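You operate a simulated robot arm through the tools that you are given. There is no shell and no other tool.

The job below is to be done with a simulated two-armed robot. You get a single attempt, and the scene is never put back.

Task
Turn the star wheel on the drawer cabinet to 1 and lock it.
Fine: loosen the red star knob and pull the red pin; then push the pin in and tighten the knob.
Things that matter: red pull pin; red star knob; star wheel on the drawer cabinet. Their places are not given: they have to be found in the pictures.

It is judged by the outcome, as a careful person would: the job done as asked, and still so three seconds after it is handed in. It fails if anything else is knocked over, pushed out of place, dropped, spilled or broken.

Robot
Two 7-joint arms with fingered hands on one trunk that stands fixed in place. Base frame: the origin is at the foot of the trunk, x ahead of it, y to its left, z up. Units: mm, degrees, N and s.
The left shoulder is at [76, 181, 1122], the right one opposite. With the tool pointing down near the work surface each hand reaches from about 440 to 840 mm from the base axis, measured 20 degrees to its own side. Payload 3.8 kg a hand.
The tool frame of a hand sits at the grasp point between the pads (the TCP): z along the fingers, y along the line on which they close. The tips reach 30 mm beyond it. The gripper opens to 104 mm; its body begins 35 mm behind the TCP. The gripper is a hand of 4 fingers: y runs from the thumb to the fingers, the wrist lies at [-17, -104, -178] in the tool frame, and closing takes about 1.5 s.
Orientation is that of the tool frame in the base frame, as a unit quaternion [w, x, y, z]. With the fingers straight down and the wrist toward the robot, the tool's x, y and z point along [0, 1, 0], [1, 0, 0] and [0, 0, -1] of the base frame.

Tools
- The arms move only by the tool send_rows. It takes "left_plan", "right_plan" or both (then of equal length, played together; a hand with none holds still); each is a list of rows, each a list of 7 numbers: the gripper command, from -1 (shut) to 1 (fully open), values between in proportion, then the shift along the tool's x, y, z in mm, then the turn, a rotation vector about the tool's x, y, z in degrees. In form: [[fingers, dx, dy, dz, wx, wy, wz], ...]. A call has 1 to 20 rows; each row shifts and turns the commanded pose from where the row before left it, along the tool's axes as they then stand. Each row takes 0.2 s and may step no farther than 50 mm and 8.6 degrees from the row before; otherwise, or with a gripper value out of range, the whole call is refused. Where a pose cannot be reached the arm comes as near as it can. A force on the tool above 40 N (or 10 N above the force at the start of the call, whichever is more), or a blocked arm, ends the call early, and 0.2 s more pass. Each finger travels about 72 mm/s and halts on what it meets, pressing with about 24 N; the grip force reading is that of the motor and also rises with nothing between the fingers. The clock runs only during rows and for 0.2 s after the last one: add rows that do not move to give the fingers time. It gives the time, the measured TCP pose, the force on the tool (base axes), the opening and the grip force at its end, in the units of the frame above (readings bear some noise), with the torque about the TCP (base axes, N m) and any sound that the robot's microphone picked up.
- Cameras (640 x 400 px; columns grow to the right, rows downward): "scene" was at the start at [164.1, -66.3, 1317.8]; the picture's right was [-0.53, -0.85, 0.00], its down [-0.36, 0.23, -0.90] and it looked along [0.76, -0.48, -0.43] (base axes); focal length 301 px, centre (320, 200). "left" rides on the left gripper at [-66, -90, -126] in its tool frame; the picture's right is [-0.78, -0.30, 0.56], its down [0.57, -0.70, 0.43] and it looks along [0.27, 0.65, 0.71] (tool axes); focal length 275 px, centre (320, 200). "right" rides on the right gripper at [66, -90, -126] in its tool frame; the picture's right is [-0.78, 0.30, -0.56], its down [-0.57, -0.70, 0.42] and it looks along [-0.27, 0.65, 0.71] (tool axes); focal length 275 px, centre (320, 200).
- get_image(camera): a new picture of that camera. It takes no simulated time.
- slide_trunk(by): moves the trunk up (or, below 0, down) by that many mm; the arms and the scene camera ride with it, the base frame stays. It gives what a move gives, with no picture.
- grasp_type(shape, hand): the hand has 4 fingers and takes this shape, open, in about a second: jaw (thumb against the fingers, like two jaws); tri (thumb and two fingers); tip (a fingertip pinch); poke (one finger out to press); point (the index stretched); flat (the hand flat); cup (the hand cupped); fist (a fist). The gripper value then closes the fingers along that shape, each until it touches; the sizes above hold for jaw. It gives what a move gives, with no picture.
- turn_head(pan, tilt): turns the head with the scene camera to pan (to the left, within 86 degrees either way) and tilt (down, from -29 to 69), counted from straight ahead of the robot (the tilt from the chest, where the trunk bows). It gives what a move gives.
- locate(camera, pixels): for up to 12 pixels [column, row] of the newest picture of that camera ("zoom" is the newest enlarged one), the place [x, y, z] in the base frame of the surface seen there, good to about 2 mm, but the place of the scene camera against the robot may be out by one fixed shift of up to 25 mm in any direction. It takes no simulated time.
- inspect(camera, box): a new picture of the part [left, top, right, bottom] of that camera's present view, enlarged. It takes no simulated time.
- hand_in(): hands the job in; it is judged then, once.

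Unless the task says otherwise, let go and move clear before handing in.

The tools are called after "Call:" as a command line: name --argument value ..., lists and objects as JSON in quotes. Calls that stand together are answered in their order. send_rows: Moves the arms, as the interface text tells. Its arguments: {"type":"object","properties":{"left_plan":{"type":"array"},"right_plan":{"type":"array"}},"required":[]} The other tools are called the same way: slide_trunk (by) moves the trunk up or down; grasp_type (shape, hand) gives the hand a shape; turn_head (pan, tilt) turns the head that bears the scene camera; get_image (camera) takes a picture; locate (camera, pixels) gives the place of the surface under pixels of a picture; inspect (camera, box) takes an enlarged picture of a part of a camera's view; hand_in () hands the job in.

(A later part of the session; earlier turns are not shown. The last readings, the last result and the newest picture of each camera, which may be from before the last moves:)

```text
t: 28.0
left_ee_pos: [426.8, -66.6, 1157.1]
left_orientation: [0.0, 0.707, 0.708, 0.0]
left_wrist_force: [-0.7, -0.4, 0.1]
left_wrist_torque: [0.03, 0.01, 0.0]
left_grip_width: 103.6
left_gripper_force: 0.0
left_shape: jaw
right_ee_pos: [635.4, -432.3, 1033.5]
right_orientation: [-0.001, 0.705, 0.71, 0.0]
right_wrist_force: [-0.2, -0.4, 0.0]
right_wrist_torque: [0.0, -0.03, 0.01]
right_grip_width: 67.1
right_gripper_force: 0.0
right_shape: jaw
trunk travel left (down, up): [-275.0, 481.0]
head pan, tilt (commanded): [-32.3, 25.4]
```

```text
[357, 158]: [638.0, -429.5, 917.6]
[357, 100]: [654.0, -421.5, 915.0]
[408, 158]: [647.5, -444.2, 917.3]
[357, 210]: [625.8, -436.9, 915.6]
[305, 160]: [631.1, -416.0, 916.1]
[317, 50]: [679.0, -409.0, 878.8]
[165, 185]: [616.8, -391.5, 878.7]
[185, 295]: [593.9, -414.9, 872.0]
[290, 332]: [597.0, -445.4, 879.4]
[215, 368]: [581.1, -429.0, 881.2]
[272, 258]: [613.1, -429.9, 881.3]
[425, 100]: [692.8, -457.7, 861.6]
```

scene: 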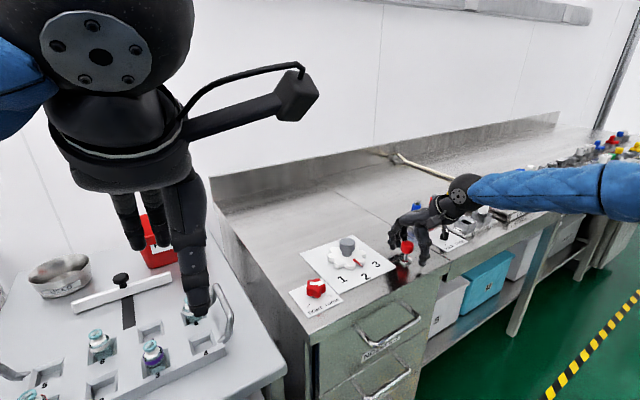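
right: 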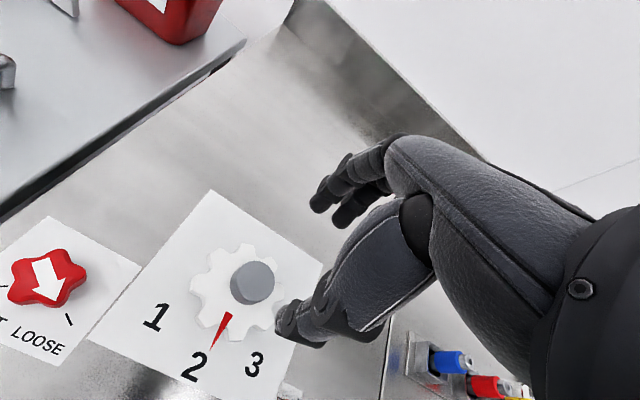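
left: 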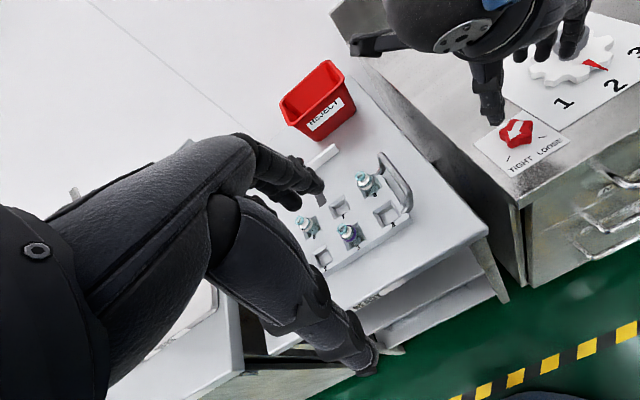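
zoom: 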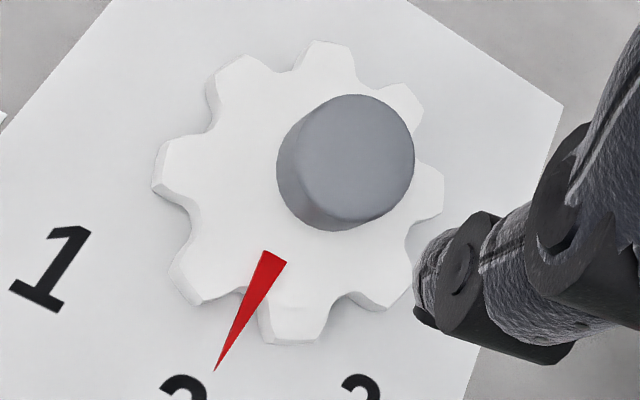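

The grey knob's centre is (638.5,-430), top z 917.5; the pointer is exactly on 180° (position 2). I'll descend around it to TCP z ≈ 920.

Call:
send_rows --right_plan '[[0.4, 2, 3, 0, 0, 0, 0], [0.4, 0, 0, 30, 0, 0, 0], [0.4, 0, 0, 30, 0, 0, 0], [0.4, 0, 0, 30, 0, 0, 0], [0.4, 0, 0, 15, 0, 0, 0], [0.4, 0, 0, 8, 0, 0, 0], [0.4, 0, 0, 0, 0, 0, 0], [0.4, 0, 0, 0, 0, 0, 0]]'

Call:
get_image --camera "right"

Call:
inspect --camera "left" --box '[470, 0, 640, 120]'

```text
t: 29.8
left_ee_pos: [426.1, -65.9, 1157.1]
left_orientation: [-0.001, 0.707, 0.707, 0.0]
left_wrist_force: [0.2, 0.4, -1.1]
left_wrist_torque: [-0.01, -0.02, 0.01]
left_grip_width: 103.7
left_gripper_force: 0.1
left_shape: jaw
right_ee_pos: [636.7, -429.8, 923.2]
right_orientation: [0.0, 0.704, 0.71, 0.0]
right_wrist_force: [0.3, -0.2, -0.8]
right_wrist_torque: [-0.03, -0.01, 0.03]
right_grip_width: 72.6
right_gripper_force: 0.0
right_shape: jaw
trunk travel left (down, up): [-275.0, 481.0]
head pan, tilt (commanded): [-32.3, 25.4]
```

```text
taken
```

right: 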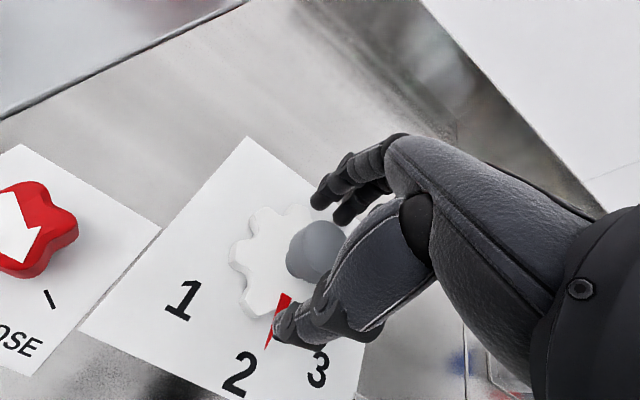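

```text
3.33 times, centred on (555, 60) of left
```

zoom: 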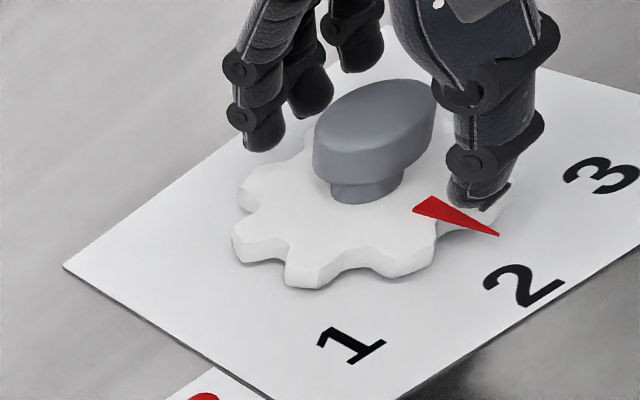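

The fingers straddle the grey knob, the thumb tip is just above the wheel, and there's no contact force. Closing now.

Call:
send_rows --right_plan '[[-1, 0, 1, 0, 0, 0, 0], [-1, 0, 0, 0, 0, 0, 0], [-1, 0, 0, 0, 0, 0, 0], [-1, 0, 0, 0, 0, 0, 0], [-1, 0, 0, 0, 0, 0, 0], [-1, 0, 0, 0, 0, 0, 0], [-1, 0, 0, 0, 0, 0, 0]]'

Call:
inspect --camera "right" --box '[210, 130, 430, 370]'

Call:
inspect --camera "left" --box '[470, 0, 640, 120]'

```text
t: 31.4
left_ee_pos: [426.5, -65.0, 1157.9]
left_orientation: [0.0, 0.707, 0.707, -0.001]
left_wrist_force: [0.7, -1.2, -0.5]
left_wrist_torque: [0.03, 0.03, -0.01]
left_grip_width: 103.6
left_gripper_force: 0.0
left_shape: jaw
right_ee_pos: [638.4, -429.1, 922.8]
right_orientation: [-0.001, 0.704, 0.71, -0.001]
right_wrist_force: [-1.1, 1.8, -2.0]
right_wrist_torque: [0.03, -0.01, 0.01]
right_grip_width: 30.2
right_gripper_force: 24.4
right_shape: jaw
trunk travel left (down, up): [-275.0, 481.0]
head pan, tilt (commanded): [-32.3, 25.4]
```

```text
1.67 times, centred on (320, 250) of right
```

zoom: 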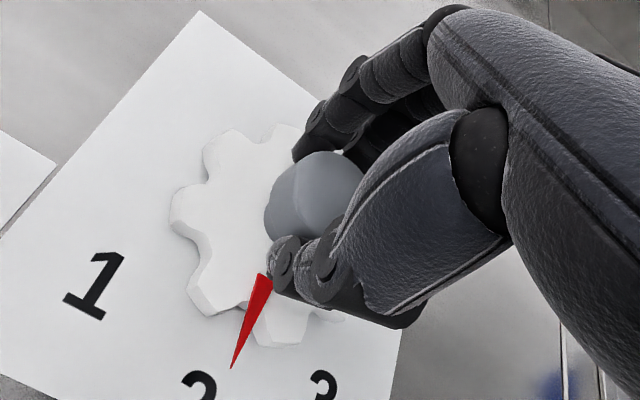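

```text
3.33 times, centred on (555, 60) of left
```

zoom: 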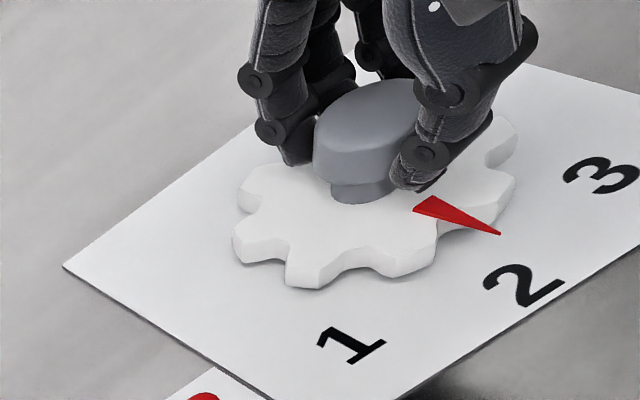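

Gripped on the grey knob (30 mm, 24 N). I'll turn clockwise 20° (positive about tool z) and check that the wheel follows.

Call:
send_rows --right_plan '[[-1, 0, 0, 0, 0, 0, 5], [-1, 0, 0, 0, 0, 0, 5], [-1, 0, 0, 0, 0, 0, 5], [-1, 0, 0, 0, 0, 0, 5], [-1, 0, 0, 0, 0, 0, 0]]'

Call:
inspect --camera "right" --box '[210, 130, 430, 370]'

Call:
inspect --camera "left" --box '[470, 0, 640, 120]'

```text
t: 32.6
left_ee_pos: [426.2, -64.6, 1157.1]
left_orientation: [0.0, 0.707, 0.707, 0.0]
left_wrist_force: [-0.5, 0.2, 0.1]
left_wrist_torque: [-0.03, 0.02, 0.02]
left_grip_width: 103.7
left_gripper_force: 0.0
left_shape: jaw
right_ee_pos: [637.7, -427.4, 923.1]
right_orientation: [0.0, 0.817, 0.577, 0.001]
right_wrist_force: [-0.7, 4.2, -4.4]
right_wrist_torque: [0.11, -0.01, 0.04]
right_grip_width: 30.1
right_gripper_force: 24.3
right_shape: jaw
trunk travel left (down, up): [-275.0, 481.0]
head pan, tilt (commanded): [-32.3, 25.4]
```

```text
1.67 times, centred on (320, 250) of right
```

zoom: 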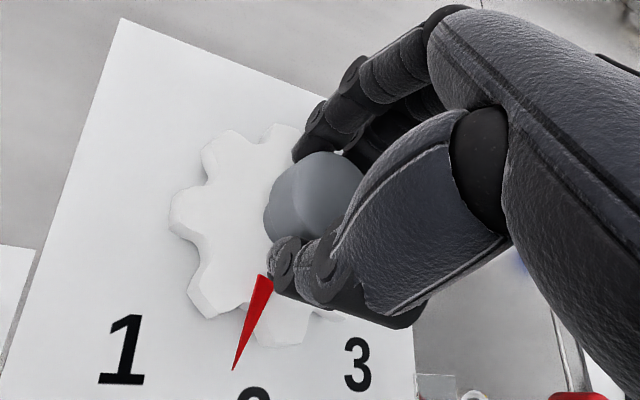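

```text
3.33 times, centred on (555, 60) of left
```

zoom: 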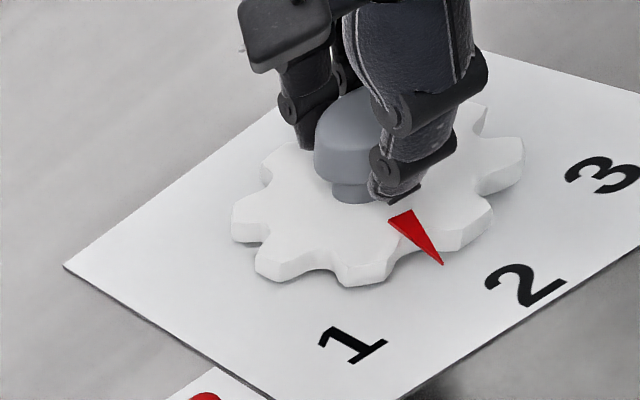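

The wheel follows: the pointer moved to (443,265) in the zoom, away from 2 toward 1. I'll turn the remaining 25°.

Call:
send_rows --right_plan '[[-1, 0, 0, 0, 0, 0, 5], [-1, 0, 0, 0, 0, 0, 5], [-1, 0, 0, 0, 0, 0, 5], [-1, 0, 0, 0, 0, 0, 5], [-1, 0, 0, 0, 0, 0, 5], [-1, 0, 0, 0, 0, 0, 0], [-1, 0, 0, 0, 0, 0, 0]]'

Call:
get_image --camera "right"

Call:
inspect --camera "left" --box '[470, 0, 640, 120]'

```text
t: 34.2
left_ee_pos: [426.8, -65.1, 1157.5]
left_orientation: [0.0, 0.708, 0.707, -0.001]
left_wrist_force: [-0.2, 0.3, -0.8]
left_wrist_torque: [-0.01, 0.0, -0.02]
left_grip_width: 103.7
left_gripper_force: 0.1
left_shape: jaw
right_ee_pos: [638.8, -427.2, 923.7]
right_orientation: [0.0, 0.922, 0.387, -0.001]
right_wrist_force: [2.0, 7.9, -7.5]
right_wrist_torque: [0.16, -0.04, 0.02]
right_grip_width: 30.2
right_gripper_force: 24.3
right_shape: jaw
trunk travel left (down, up): [-275.0, 481.0]
head pan, tilt (commanded): [-32.3, 25.4]
```

```text
taken
```

right: 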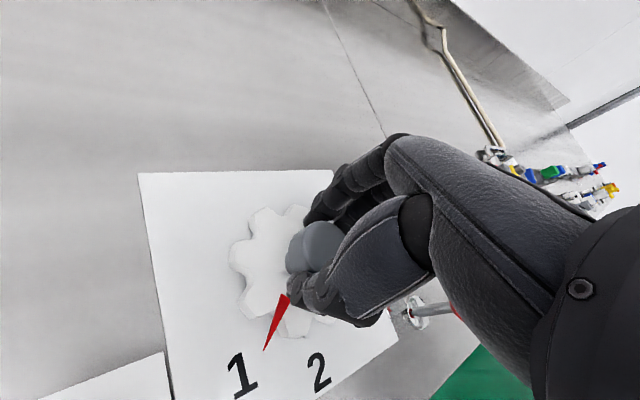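

```text
3.33 times, centred on (555, 60) of left
```

zoom: 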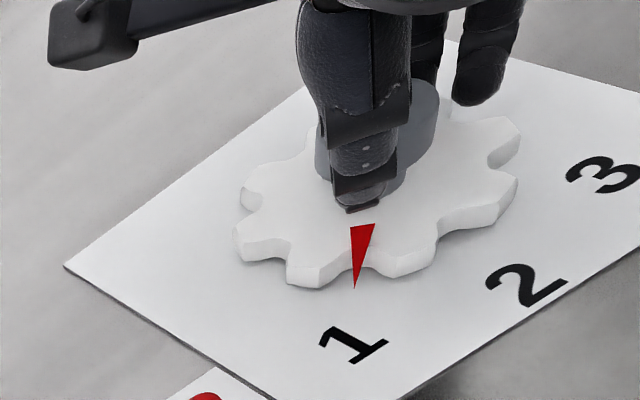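

The hand turned 45° and the pointer now appears aimed at 1. I'll measure the pointer direction versus the numeral.

Call:
locate --camera "zoom" --pixels '[[355, 284], [362, 228], [359, 255], [352, 345], [525, 284], [605, 172]]'

Call:
locate --camera "right" --pixels '[[265, 348], [283, 297], [274, 322], [241, 375], [319, 372]]'

```text
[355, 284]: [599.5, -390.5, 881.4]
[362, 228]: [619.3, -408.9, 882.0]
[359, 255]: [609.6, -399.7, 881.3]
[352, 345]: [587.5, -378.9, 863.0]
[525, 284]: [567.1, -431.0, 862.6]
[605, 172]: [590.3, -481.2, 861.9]
```

```text
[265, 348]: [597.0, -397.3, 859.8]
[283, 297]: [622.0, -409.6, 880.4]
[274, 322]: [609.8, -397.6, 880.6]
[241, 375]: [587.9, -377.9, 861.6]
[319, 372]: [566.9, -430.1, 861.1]
```

The pointer is at about 134.6° with numeral 1 at 134.7°, so it is aligned. I'll release the grey knob and lift away.

Call:
send_rows --right_plan '[[0.3, 0, 0, 0, 0, 0, 0], [0.3, 0, 0, 0, 0, 0, 0], [0.3, 0, 0, 0, 0, 0, 0], [0.3, 0, 0, 0, 0, 0, 0], [0.3, 0, 0, -10, 0, 0, 0], [0.3, 0, 0, -25, 0, 0, 0], [0.3, 0, 0, -35, 0, 0, 0], [0.3, 0, 0, -35, 0, 0, 0], [0.3, 0, 0, 0, 0, 0, 0]]'

Call:
get_image --camera "right"

Call:
inspect --camera "left" --box '[470, 0, 640, 120]'

Call:
inspect --camera "scene" --box '[290, 190, 450, 310]'

```text
t: 36.2
left_ee_pos: [426.5, -65.6, 1157.9]
left_orientation: [-0.001, 0.707, 0.707, -0.001]
left_wrist_force: [0.0, -0.2, -0.6]
left_wrist_torque: [0.01, 0.0, 0.0]
left_grip_width: 103.7
left_gripper_force: 0.0
left_shape: jaw
right_ee_pos: [638.6, -428.8, 1025.2]
right_orientation: [-0.001, 0.922, 0.387, 0.0]
right_wrist_force: [-0.6, 0.2, 0.8]
right_wrist_torque: [-0.01, 0.02, 0.01]
right_grip_width: 67.1
right_gripper_force: 0.0
right_shape: jaw
trunk travel left (down, up): [-275.0, 481.0]
head pan, tilt (commanded): [-32.3, 25.4]
```

```text
taken
```

right: 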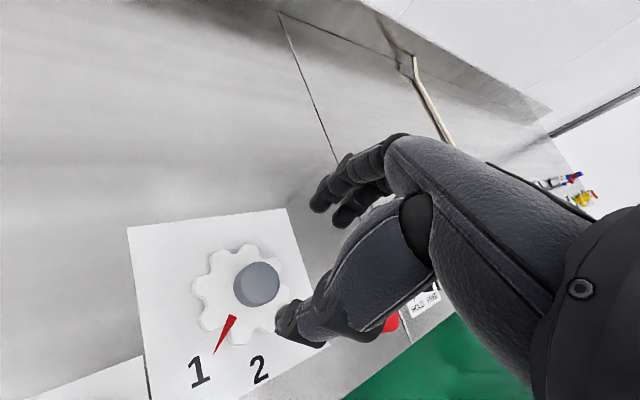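

```text
3.33 times, centred on (555, 60) of left
```

zoom: 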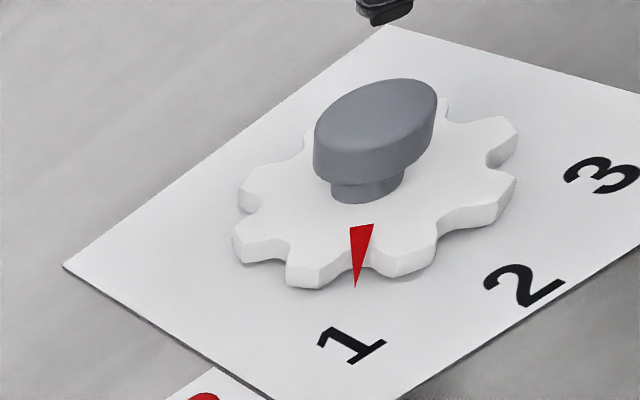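

```text
3.33 times, centred on (370, 250) of scene
```

zoom: 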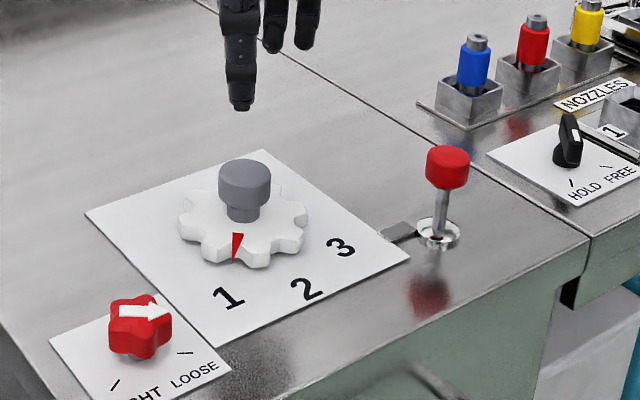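

The pointer stays on 1 after release. Now I'll close the fingers, turn back to yaw 0, and move above the raised pin head so I can press it down with the closed fingertips.

Call:
send_rows --right_plan '[[0.3, 0, 0, 0, 0, 0, -7.5], [0.3, 0, 0, 0, 0, 0, -7.5], [0.3, 0, 0, 0, 0, 0, -7.5], [0.3, 0, 0, 0, 0, 0, -7.5], [0.3, 0, 0, 0, 0, 0, -7.5], [0.3, 0, 0, 0, 0, 0, -7.5], [0, -31.8, -18.6, 0, 0, 0, 0], [-0.5, -31.8, -18.6, 0, 0, 0, 0], [-1, -31.8, -18.6, 0, 0, 0, 0], [-1, -31.8, -18.6, 0, 0, 0, 0], [-1, 0, 0, 0, 0, 0, 0], [-1, 0, 0, 0, 0, 0, 0], [-1, 0, 0, 0, 0, 0, 0], [-1, 0, 0, 0, 0, 0, 0]]'

Call:
get_image --camera "right"

Call:
inspect --camera "scene" --box '[330, 170, 490, 290]'

```text
t: 39.2
left_ee_pos: [425.9, -64.1, 1157.1]
left_orientation: [-0.001, 0.707, 0.707, 0.0]
left_wrist_force: [-0.9, 1.3, 0.0]
left_wrist_torque: [-0.02, -0.03, -0.01]
left_grip_width: 103.9
left_gripper_force: 0.1
left_shape: jaw
right_ee_pos: [564.5, -556.1, 1026.2]
right_orientation: [0.0, 0.704, 0.71, 0.0]
right_wrist_force: [0.5, 0.5, -0.2]
right_wrist_torque: [-0.01, 0.03, 0.02]
right_grip_width: 0.0
right_gripper_force: 23.5
right_shape: jaw
trunk travel left (down, up): [-275.0, 481.0]
head pan, tilt (commanded): [-32.3, 25.4]
```

```text
taken
```

right: 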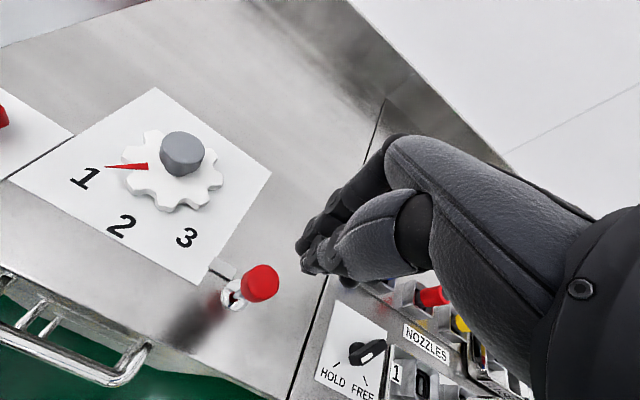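

```text
3.33 times, centred on (410, 230) of scene
```

zoom: 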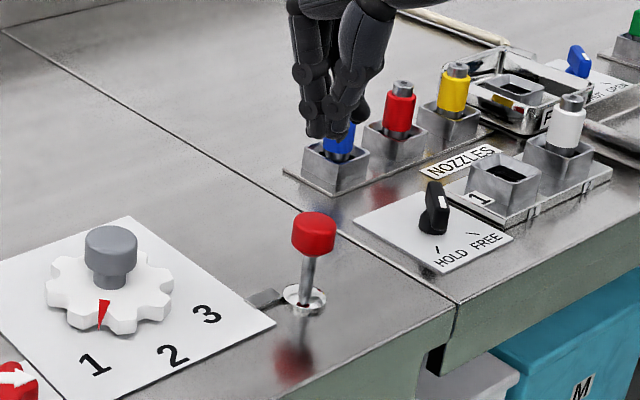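

The closed hand is above the pin. I'll measure where the pin head top and the fingertips actually are.

Call:
inspect --camera "right" --box '[200, 200, 360, 320]'

```text
3.33 times, centred on (280, 260) of right
```

zoom: 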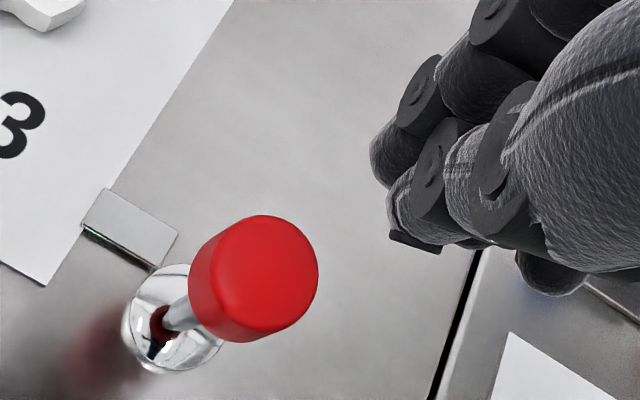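

Call:
locate --camera "zoom" --pixels '[[268, 272], [268, 222], [312, 275], [228, 280], [270, 325], [395, 165], [405, 215], [415, 240], [380, 150], [430, 180], [550, 275], [400, 235]]'

```text
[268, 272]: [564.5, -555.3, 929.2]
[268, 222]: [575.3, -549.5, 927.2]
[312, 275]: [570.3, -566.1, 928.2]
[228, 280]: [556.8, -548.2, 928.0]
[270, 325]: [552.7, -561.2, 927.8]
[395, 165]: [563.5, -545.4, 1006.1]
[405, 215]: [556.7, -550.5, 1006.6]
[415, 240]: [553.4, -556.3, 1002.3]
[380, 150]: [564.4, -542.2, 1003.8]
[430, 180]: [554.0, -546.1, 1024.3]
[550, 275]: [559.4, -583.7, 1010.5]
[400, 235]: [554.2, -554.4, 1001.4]
```

The pin head top is at z 928 (it was 908 when in), and the fingertips are at about z 1000, above its centre. I'll go down to just above it, then press in small steps.

Call:
send_rows --right_plan '[[-1, 0, 2, 25, 0, 0, 0], [-1, 0, 0, 25, 0, 0, 0], [-1, 0, 0, 12, 0, 0, 0], [-1, 0, 0, 4, 0, 0, 0], [-1, 0, 0, 4, 0, 0, 0], [-1, 0, 0, 2, 0, 0, 0], [-1, 0, 0, 2, 0, 0, 0], [-1, 0, 0, 2, 0, 0, 0], [-1, 0, 0, 0, 0, 0, 0]]'

Call:
inspect --camera "scene" --box '[330, 170, 490, 290]'

Call:
inspect --camera "right" --box '[200, 150, 400, 330]'

```text
t: 41.2
left_ee_pos: [427.0, -64.4, 1157.2]
left_orientation: [0.0, 0.707, 0.707, -0.001]
left_wrist_force: [-0.4, -0.5, 0.3]
left_wrist_torque: [0.0, 0.0, -0.01]
left_grip_width: 103.4
left_gripper_force: 0.1
left_shape: jaw
right_ee_pos: [567.1, -556.9, 952.8]
right_orientation: [-0.001, 0.704, 0.71, 0.001]
right_wrist_force: [1.5, -0.7, 2.5]
right_wrist_torque: [-0.03, -0.02, 0.0]
right_grip_width: 0.0
right_gripper_force: 23.7
right_shape: jaw
trunk travel left (down, up): [-275.0, 481.0]
head pan, tilt (commanded): [-32.3, 25.4]
```

```text
3.33 times, centred on (410, 230) of scene
```

zoom: 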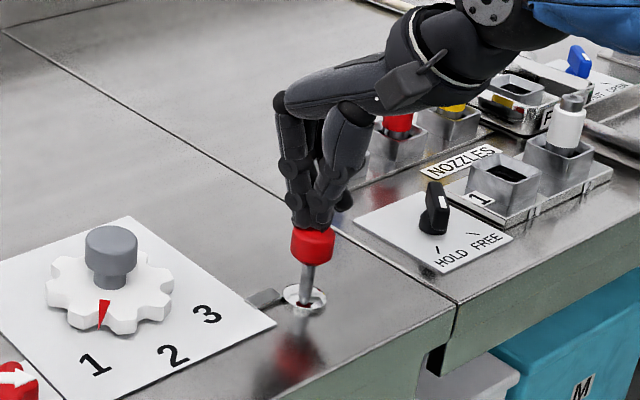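

```text
2.22 times, centred on (300, 240) of right
```

zoom: 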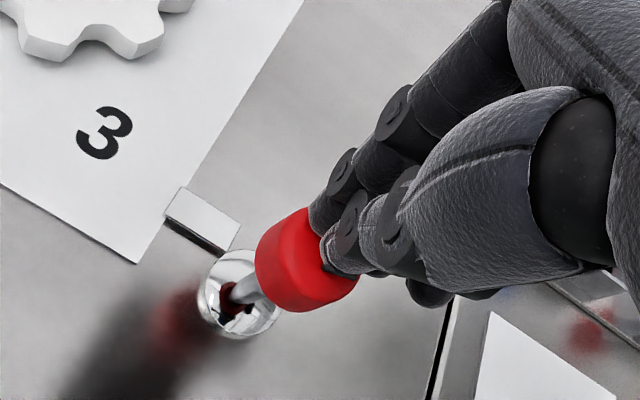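

The fingertips sit squarely on the head top and it has begun to move down with little force. I'll continue pressing in 2 mm steps.

Call:
send_rows --right_plan '[[-1, 0, 0, 2, 0, 0, 0], [-1, 0, 0, 2, 0, 0, 0], [-1, 0, 0, 2, 0, 0, 0], [-1, 0, 0, 2, 0, 0, 0], [-1, 0, 0, 2, 0, 0, 0], [-1, 0, 0, 2, 0, 0, 0], [-1, 0, 0, 2, 0, 0, 0], [-1, 0, 0, 0, 0, 0, 0]]'

Call:
inspect --camera "scene" --box '[330, 170, 490, 290]'

Call:
inspect --camera "right" --box '[200, 150, 400, 330]'

```text
t: 43.0
left_ee_pos: [424.9, -65.7, 1157.1]
left_orientation: [-0.001, 0.707, 0.707, 0.001]
left_wrist_force: [-0.6, -0.6, -0.1]
left_wrist_torque: [-0.01, 0.0, -0.03]
left_grip_width: 103.8
left_gripper_force: 0.1
left_shape: jaw
right_ee_pos: [565.9, -557.6, 940.7]
right_orientation: [0.001, 0.704, 0.71, 0.001]
right_wrist_force: [-1.0, 1.2, 7.9]
right_wrist_torque: [0.05, 0.06, -0.01]
right_grip_width: 0.0
right_gripper_force: 23.9
right_shape: jaw
trunk travel left (down, up): [-275.0, 481.0]
head pan, tilt (commanded): [-32.3, 25.4]
```

```text
3.33 times, centred on (410, 230) of scene
```

zoom: 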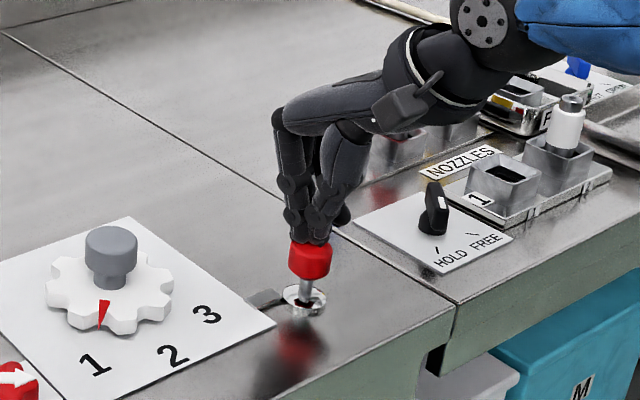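

```text
2.22 times, centred on (300, 240) of right
```

zoom: 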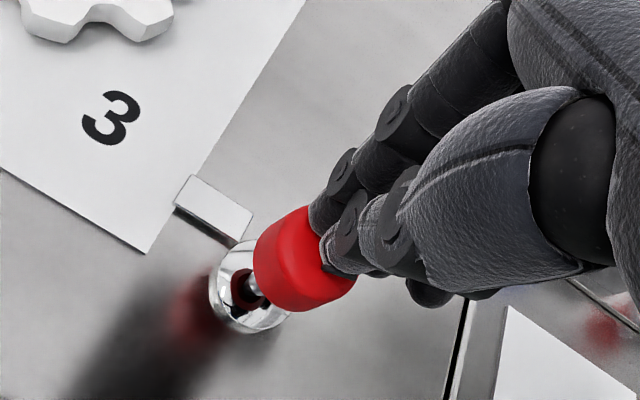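

The head has gone in about 12 mm with 8 N resistance. I'll keep pressing until it seats.

Call:
send_rows --right_plan '[[-1, 0, 0, 2, 0, 0, 0], [-1, 0, 0, 2, 0, 0, 0], [-1, 0, 0, 2, 0, 0, 0], [-1, 0, 0, 0, 0, 0, 0]]'

Call:
inspect --camera "right" --box '[200, 150, 400, 330]'

```text
t: 44.0
left_ee_pos: [423.3, -64.8, 1158.7]
left_orientation: [0.001, 0.708, 0.707, 0.0]
left_wrist_force: [-0.5, 0.3, 0.0]
left_wrist_torque: [-0.04, 0.0, 0.01]
left_grip_width: 103.8
left_gripper_force: 0.0
left_shape: jaw
right_ee_pos: [567.6, -556.8, 939.6]
right_orientation: [0.006, 0.704, 0.71, 0.004]
right_wrist_force: [-4.1, -8.1, 35.6]
right_wrist_torque: [-0.29, 0.29, 0.07]
right_grip_width: 0.0
right_gripper_force: 23.8
right_shape: jaw
trunk travel left (down, up): [-275.0, 481.0]
head pan, tilt (commanded): [-32.3, 25.4]
```

```text
2.22 times, centred on (300, 240) of right
```

zoom: 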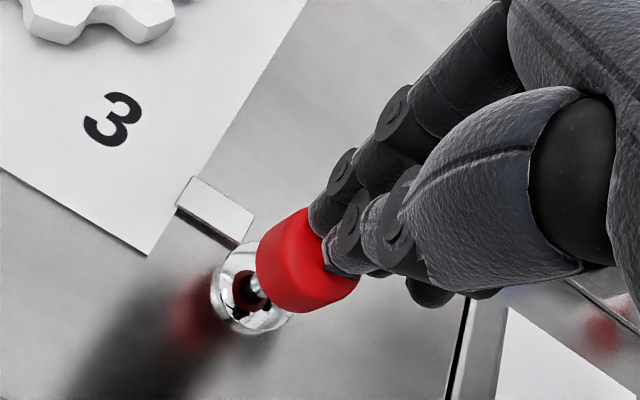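

Force rose to 36 N at TCP z 939.6, implying the head top is at about 909, which is the original seated height. I'll back off slightly and verify the head height.

Call:
send_rows --right_plan '[[-1, 0, 0, -6, 0, 0, 0], [-1, 0, 0, -20, 0, 0, 0], [-1, 0, 0, -30, 0, 0, 0], [-1, 0, 0, -30, 0, 0, 0], [-1, 0, 0, 0, 0, 0, 0]]'

Call:
inspect --camera "right" --box '[200, 200, 360, 320]'

Call:
inspect --camera "scene" --box '[290, 190, 450, 310]'

```text
t: 45.2
left_ee_pos: [425.9, -65.3, 1156.5]
left_orientation: [-0.001, 0.707, 0.707, -0.001]
left_wrist_force: [0.8, -0.1, 0.1]
left_wrist_torque: [0.02, 0.01, 0.01]
left_grip_width: 103.7
left_gripper_force: 0.1
left_shape: jaw
right_ee_pos: [566.8, -555.3, 1018.7]
right_orientation: [0.0, 0.705, 0.71, -0.001]
right_wrist_force: [-0.6, -0.3, 0.3]
right_wrist_torque: [0.02, 0.01, -0.04]
right_grip_width: 0.0
right_gripper_force: 23.9
right_shape: jaw
trunk travel left (down, up): [-275.0, 481.0]
head pan, tilt (commanded): [-32.3, 25.4]
```

```text
3.33 times, centred on (280, 260) of right
```

zoom: 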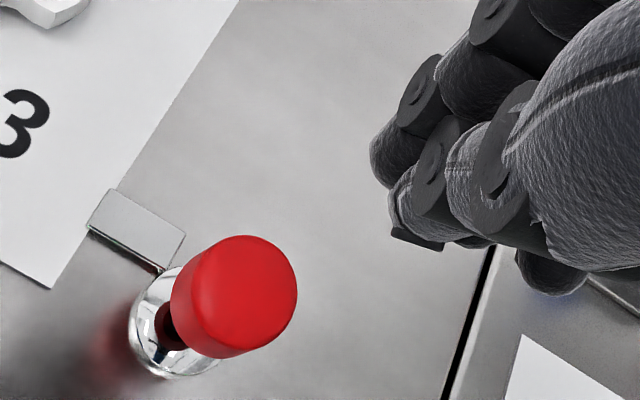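

```text
3.33 times, centred on (370, 250) of scene
```

zoom: 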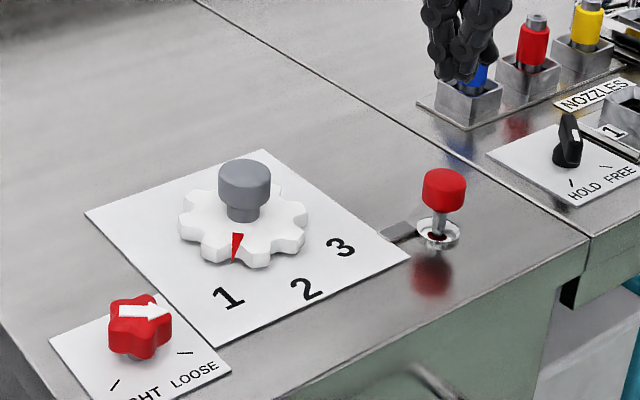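

The head-to-collar distance in the scene view (about 43 px) matches the original; let me confirm the head height numerically. The newest zoom is the scene one, so I'll use right-camera pixels.

Call:
locate --camera "right" --pixels '[[255, 279], [258, 272], [265, 283], [245, 283], [256, 293]]'

Call:
locate --camera "zoom" --pixels '[[444, 178], [440, 172], [452, 180], [238, 258], [238, 235], [228, 298], [140, 310]]'

```text
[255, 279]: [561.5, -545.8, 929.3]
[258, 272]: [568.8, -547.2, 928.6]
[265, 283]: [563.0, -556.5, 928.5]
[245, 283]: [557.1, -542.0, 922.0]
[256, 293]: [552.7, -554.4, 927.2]
```

```text
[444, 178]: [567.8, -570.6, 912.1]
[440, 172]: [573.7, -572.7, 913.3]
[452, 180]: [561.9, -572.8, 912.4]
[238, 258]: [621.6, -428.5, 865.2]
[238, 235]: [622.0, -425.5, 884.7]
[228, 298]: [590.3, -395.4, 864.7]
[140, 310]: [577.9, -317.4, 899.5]
```

The live scene zoom gives the head top at z 912.3 with the scene offset, identical to its original seated reading, so the pin is in. Now I'll move back over the red star knob, opening the fingers and pre-turning 58° CCW for the tightening stroke.

Call:
send_rows --right_plan '[[-1, 42.6, 1.1, 0, 0, 0, 0], [-1, 42.6, 1.1, 0, 0, 0, 0], [-0.5, 42.6, 1.1, 0, 0, 0, 0], [0, 42.6, 1.1, 0, 0, 0, 0], [0.4, 42.6, 1.1, 0, 0, 0, 0], [0.4, 42.6, 1.1, 0, 0, 0, 0], [0.4, 0, 0, 0, 0, 0, -7.25], [0.4, 0, 0, 0, 0, 0, -7.25], [0.4, 0, 0, 0, 0, 0, -7.25], [0.4, 0, 0, 0, 0, 0, -7.25], [0.4, 0, 0, 0, 0, 0, -7.25], [0.4, 0, 0, 0, 0, 0, -7.25], [0.4, 0, 0, 0, 0, 0, -7.25], [0.4, 0, 0, 0, 0, 0, -7.25], [0.4, 0, 0, 0, 0, 0, 0]]'

Call:
get_image --camera "right"

Call:
inspect --camera "left" --box '[460, 40, 620, 180]'

```text
t: 48.4
left_ee_pos: [425.6, -65.4, 1156.8]
left_orientation: [0.0, 0.707, 0.707, 0.001]
left_wrist_force: [0.0, 0.1, -0.1]
left_wrist_torque: [0.04, -0.02, -0.03]
left_grip_width: 103.7
left_gripper_force: 0.0
left_shape: jaw
right_ee_pos: [573.1, -301.9, 1018.9]
right_orientation: [-0.001, 0.271, 0.963, 0.0]
right_wrist_force: [-0.3, 0.3, 0.3]
right_wrist_torque: [0.0, 0.03, -0.02]
right_grip_width: 72.5
right_gripper_force: 0.1
right_shape: jaw
trunk travel left (down, up): [-275.0, 481.0]
head pan, tilt (commanded): [-32.3, 25.4]
```

```text
taken
```

right: 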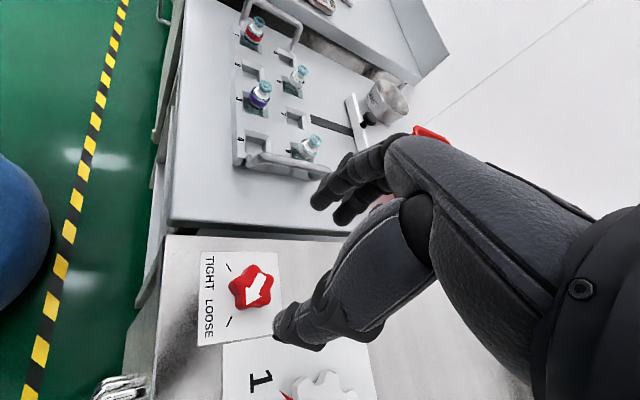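

```text
2.86 times, centred on (540, 110) of left
```

zoom: 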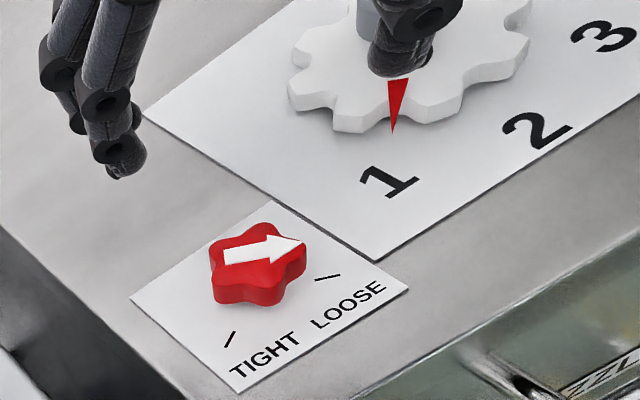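

The hand is above the knob at ψ≈58.6°. I'll centre it, descend to z ≈ 900, then close on the knob.

Call:
send_rows --right_plan '[[0.4, 0.6, 1.8, 0, 0, 0, 0], [0.4, 0, 0, 30, 0, 0, 0], [0.4, 0, 0, 30, 0, 0, 0], [0.4, 0, 0, 30, 0, 0, 0], [0.4, 0, 0, 18, 0, 0, 0], [0.4, 0, 0, 10, 0, 0, 0], [0.4, 0, 0, 0, 0, 0, 0], [0.4, 0, 0, 0, 0, 0, 0]]'

Call:
inspect --camera "right" --box '[210, 130, 430, 370]'

Call:
inspect --camera "left" --box '[460, 40, 620, 180]'

```text
t: 50.2
left_ee_pos: [425.3, -65.0, 1156.7]
left_orientation: [-0.001, 0.707, 0.707, -0.001]
left_wrist_force: [-0.4, -0.4, -0.3]
left_wrist_torque: [-0.01, -0.01, -0.02]
left_grip_width: 103.6
left_gripper_force: 0.0
left_shape: jaw
right_ee_pos: [572.4, -299.7, 900.3]
right_orientation: [-0.001, 0.271, 0.963, -0.001]
right_wrist_force: [1.0, -0.3, 0.3]
right_wrist_torque: [-0.02, 0.0, 0.02]
right_grip_width: 72.4
right_gripper_force: 0.0
right_shape: jaw
trunk travel left (down, up): [-275.0, 481.0]
head pan, tilt (commanded): [-32.3, 25.4]
```

```text
1.67 times, centred on (320, 250) of right
```

zoom: 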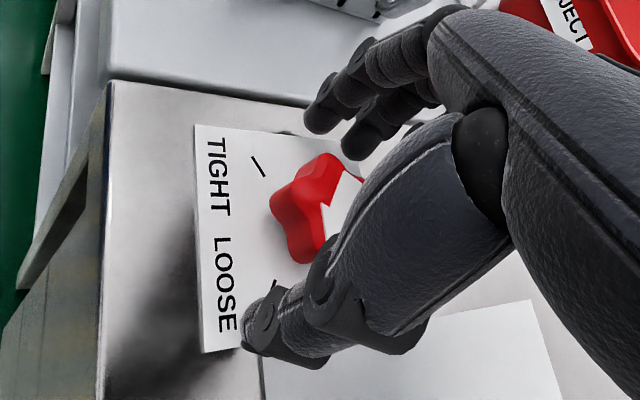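

```text
2.86 times, centred on (540, 110) of left
```

zoom: 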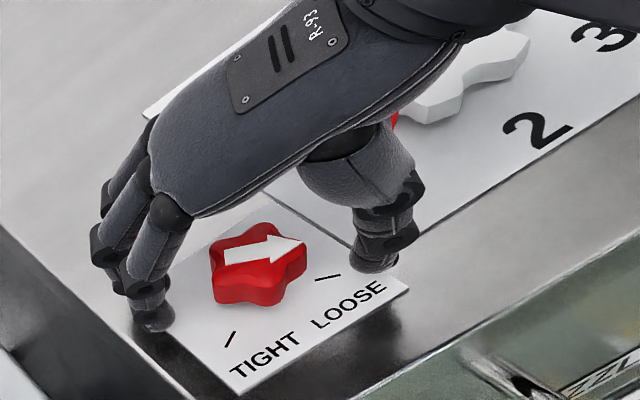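

Fingers straddle the knob, centred at (572.4,-299.7,900.3). I'll close on it and start turning clockwise 30°.

Call:
send_rows --right_plan '[[-1, 0, 0, 0, 0, 0, 0], [-1, 0, 0, 0, 0, 0, 0], [-1, 0, 0, 0, 0, 0, 0], [-1, 0, 0, 0, 0, 0, 0], [-1, 0, 0, 0, 0, 0, 0], [-1, 0, 0, 0, 0, 0, 0], [-1, 0, 0, 0, 0, 0, 6], [-1, 0, 0, 0, 0, 0, 6], [-1, 0, 0, 0, 0, 0, 6], [-1, 0, 0, 0, 0, 0, 6], [-1, 0, 0, 0, 0, 0, 6], [-1, 0, 0, 0, 0, 0, 0]]'

Call:
inspect --camera "right" --box '[210, 130, 430, 370]'

Call:
inspect --camera "left" --box '[460, 40, 620, 180]'

```text
t: 52.8
left_ee_pos: [426.6, -64.0, 1157.4]
left_orientation: [0.0, 0.707, 0.707, -0.001]
left_wrist_force: [0.5, 0.6, 0.6]
left_wrist_torque: [-0.04, -0.02, 0.03]
left_grip_width: 103.9
left_gripper_force: 0.0
left_shape: jaw
right_ee_pos: [572.0, -296.6, 901.0]
right_orientation: [0.0, 0.511, 0.86, 0.0]
right_wrist_force: [-2.9, 6.1, -8.0]
right_wrist_torque: [0.19, -0.02, 0.04]
right_grip_width: 29.5
right_gripper_force: 24.0
right_shape: jaw
trunk travel left (down, up): [-275.0, 481.0]
head pan, tilt (commanded): [-32.3, 25.4]
```

```text
1.67 times, centred on (320, 250) of right
```

zoom: 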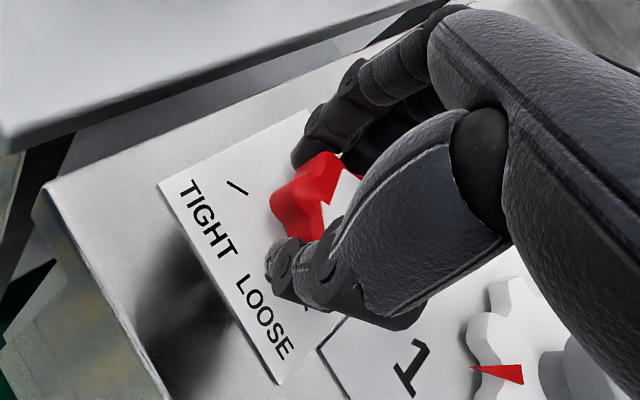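

```text
2.86 times, centred on (540, 110) of left
```

zoom: 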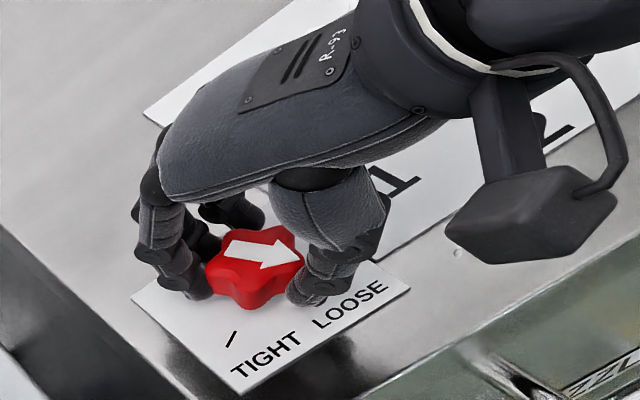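

The knob follows clockwise. I'll continue by 84°.

Call:
send_rows --right_plan '[[-1, 0, 0, 0, 0, 0, 6], [-1, 0, 0, 0, 0, 0, 6], [-1, 0, 0, 0, 0, 0, 6], [-1, 0, 0, 0, 0, 0, 6], [-1, 0, 0, 0, 0, 0, 6], [-1, 0, 0, 0, 0, 0, 6], [-1, 0, 0, 0, 0, 0, 6], [-1, 0, 0, 0, 0, 0, 6], [-1, 0, 0, 0, 0, 0, 6], [-1, 0, 0, 0, 0, 0, 6], [-1, 0, 0, 0, 0, 0, 6], [-1, 0, 0, 0, 0, 0, 6], [-1, 0, 0, 0, 0, 0, 6], [-1, 0, 0, 0, 0, 0, 6], [-1, 0, 0, 0, 0, 0, 0]]'

Call:
inspect --camera "right" --box '[210, 130, 430, 370]'

Call:
inspect --camera "left" --box '[460, 40, 620, 180]'

```text
t: 56.0
left_ee_pos: [427.5, -64.7, 1156.5]
left_orientation: [-0.001, 0.707, 0.707, -0.001]
left_wrist_force: [0.0, -0.6, -0.5]
left_wrist_torque: [0.03, 0.01, 0.0]
left_grip_width: 103.6
left_gripper_force: 0.0
left_shape: jaw
right_ee_pos: [574.1, -297.1, 899.2]
right_orientation: [0.0, 0.955, 0.296, 0.002]
right_wrist_force: [17.3, 8.3, -1.4]
right_wrist_torque: [0.1, -0.43, 0.12]
right_grip_width: 29.5
right_gripper_force: 23.8
right_shape: jaw
trunk travel left (down, up): [-275.0, 481.0]
head pan, tilt (commanded): [-32.3, 25.4]
```

```text
1.67 times, centred on (320, 250) of right
```

zoom: 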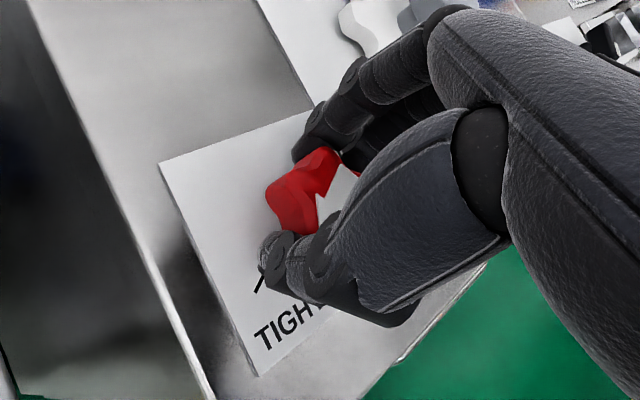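

```text
2.86 times, centred on (540, 110) of left
```

zoom: 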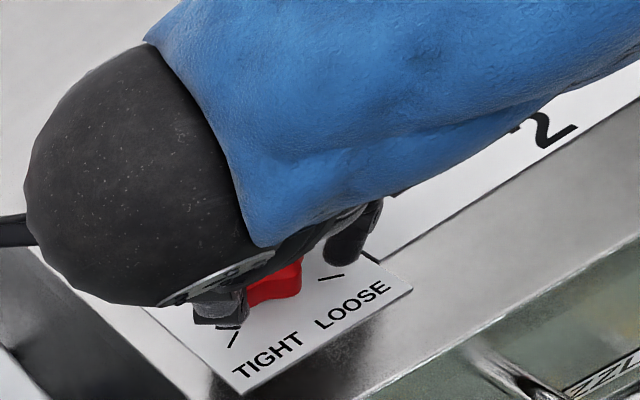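

The hand has turned 114° with torque rising (0.12 N m). I'll ease the side load by 1.7 mm and turn about 8° more to reach the TIGHT stop.

Call:
send_rows --right_plan '[[-1, 1.7, 0.2, 0, 0, 0, 0], [-1, 0, 0, 0, 0, 0, 4], [-1, 0, 0, 0, 0, 0, 4], [-1, 0, 0, 0, 0, 0, 0], [-1, 0, 0, 0, 0, 0, 0]]'

Call:
inspect --camera "right" --box '[210, 130, 430, 370]'

```text
t: 57.2
left_ee_pos: [428.3, -63.8, 1156.1]
left_orientation: [-0.001, 0.706, 0.708, -0.003]
left_wrist_force: [-0.1, 0.1, -0.5]
left_wrist_torque: [-0.02, -0.04, 0.01]
left_grip_width: 103.9
left_gripper_force: 0.1
left_shape: jaw
right_ee_pos: [576.3, -295.7, 899.5]
right_orientation: [0.0, 0.973, 0.23, 0.0]
right_wrist_force: [18.7, 9.1, 1.8]
right_wrist_torque: [0.07, -0.45, 0.4]
right_grip_width: 29.6
right_gripper_force: 24.0
right_shape: jaw
trunk travel left (down, up): [-275.0, 481.0]
head pan, tilt (commanded): [-32.3, 25.4]
```

```text
1.67 times, centred on (320, 250) of right
```

zoom: 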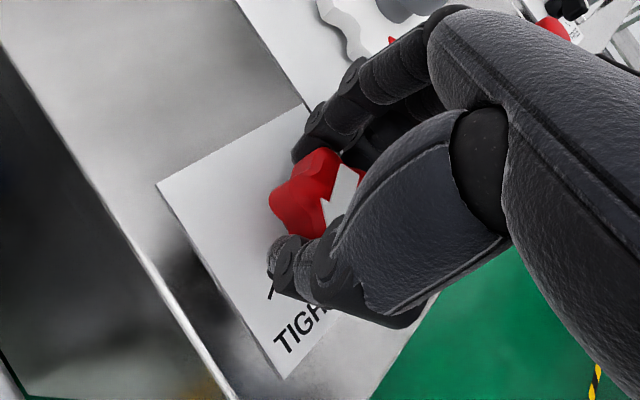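

Torque climbed to 0.40 N m, so the knob is against its TIGHT stop. I'll check the arms' clearance in the scene view before releasing.

Call:
get_image --camera "scene"

Call:
get_image --camera "left"

```text
taken
```

scene: 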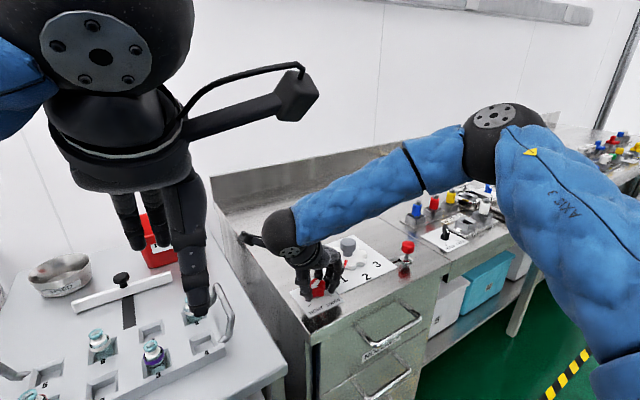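

```text
taken
```

left: 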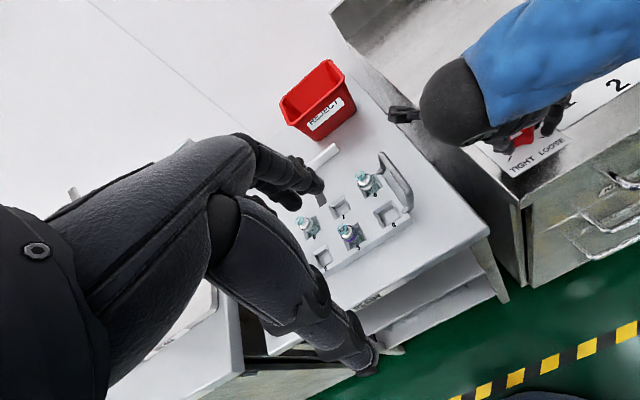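

The arms are well apart. I'll open the fingers and lift straight up, then check the arrow.

Call:
send_rows --right_plan '[[0.4, 0, 0, 0, 0, 0, 0], [0.4, 0, 0, 0, 0, 0, 0], [0.4, 0, 0, 0, 0, 0, 0], [0.4, 0, 0, 0, 0, 0, 0], [0.4, 0, 0, 0, 0, 0, 0], [0.4, 0, 0, -10, 0, 0, 0], [0.4, 0, 0, -25, 0, 0, 0], [0.4, 0, 0, -35, 0, 0, 0], [0.4, 0, 0, -40, 0, 0, 0], [0.4, 0, 0, 0, 0, 0, 0]]'

Call:
get_image --camera "right"

Call:
inspect --camera "left" --box '[460, 40, 620, 180]'

```text
t: 59.4
left_ee_pos: [426.2, -65.6, 1156.6]
left_orientation: [-0.002, 0.707, 0.707, -0.001]
left_wrist_force: [0.1, -0.2, 1.0]
left_wrist_torque: [0.0, 0.0, 0.0]
left_grip_width: 103.7
left_gripper_force: 0.1
left_shape: jaw
right_ee_pos: [574.1, -301.3, 1009.4]
right_orientation: [0.0, 0.973, 0.229, -0.001]
right_wrist_force: [-0.4, -0.2, -0.6]
right_wrist_torque: [0.01, -0.01, 0.0]
right_grip_width: 72.5
right_gripper_force: 0.1
right_shape: jaw
trunk travel left (down, up): [-275.0, 481.0]
head pan, tilt (commanded): [-32.3, 25.4]
```

```text
taken
```

right: 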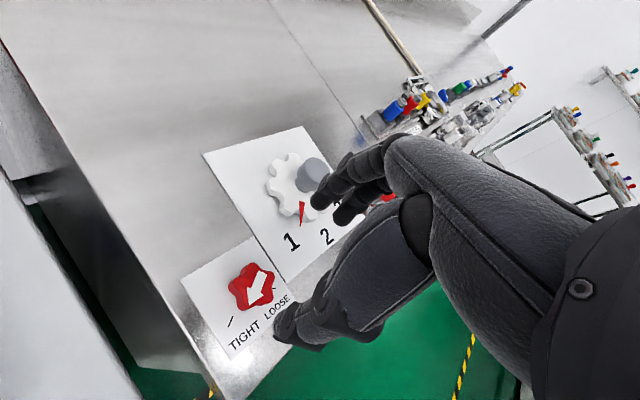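

```text
2.86 times, centred on (540, 110) of left
```

zoom: 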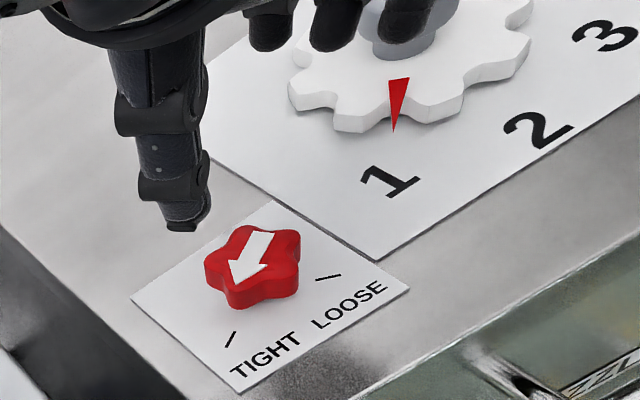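

The arrow points at TIGHT again. I'll measure its angle against the original, and check the pointer too.

Call:
locate --camera "zoom" --pixels '[[234, 278], [263, 238], [250, 256], [232, 338], [327, 278], [393, 127], [399, 84]]'

Call:
locate --camera "right" --pixels '[[249, 301], [264, 274], [301, 222], [302, 204], [291, 242]]'

Call:
inspect --camera "scene" --box '[280, 210, 440, 330]'

```text
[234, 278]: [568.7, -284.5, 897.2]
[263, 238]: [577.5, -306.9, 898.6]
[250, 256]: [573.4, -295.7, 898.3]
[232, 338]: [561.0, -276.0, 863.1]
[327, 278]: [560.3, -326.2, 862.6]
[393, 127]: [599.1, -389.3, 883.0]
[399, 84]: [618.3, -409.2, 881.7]
```

```text
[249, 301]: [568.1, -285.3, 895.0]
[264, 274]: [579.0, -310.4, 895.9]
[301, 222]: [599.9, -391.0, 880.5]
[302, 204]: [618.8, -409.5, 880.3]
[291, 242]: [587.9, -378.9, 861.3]
```

```text
3.33 times, centred on (360, 270) of scene
```

zoom: 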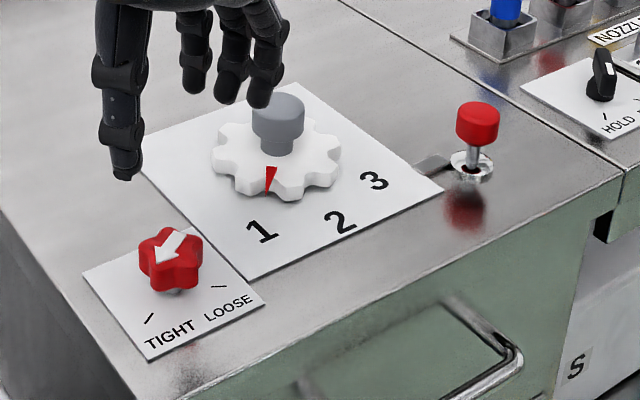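

Pin in, pointer at 1, arrow on TIGHT. To be sure of the tightness I'll compare the knob with the same enlarged left view as before the job.

Call:
inspect --camera "left" --box '[470, 70, 600, 180]'

Call:
inspect --camera "right" --box '[180, 230, 308, 360]'

```text
3.64 times, centred on (535, 125) of left
```

zoom: 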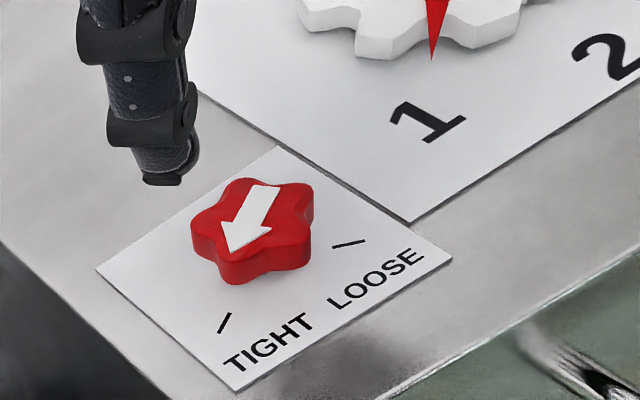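

```text
3.08 times, centred on (244, 295) of right
```

zoom: 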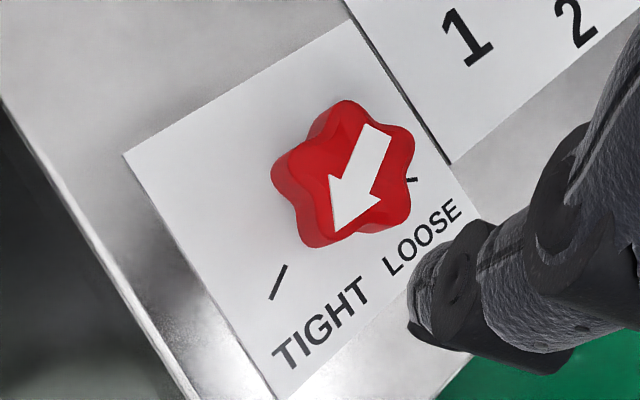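

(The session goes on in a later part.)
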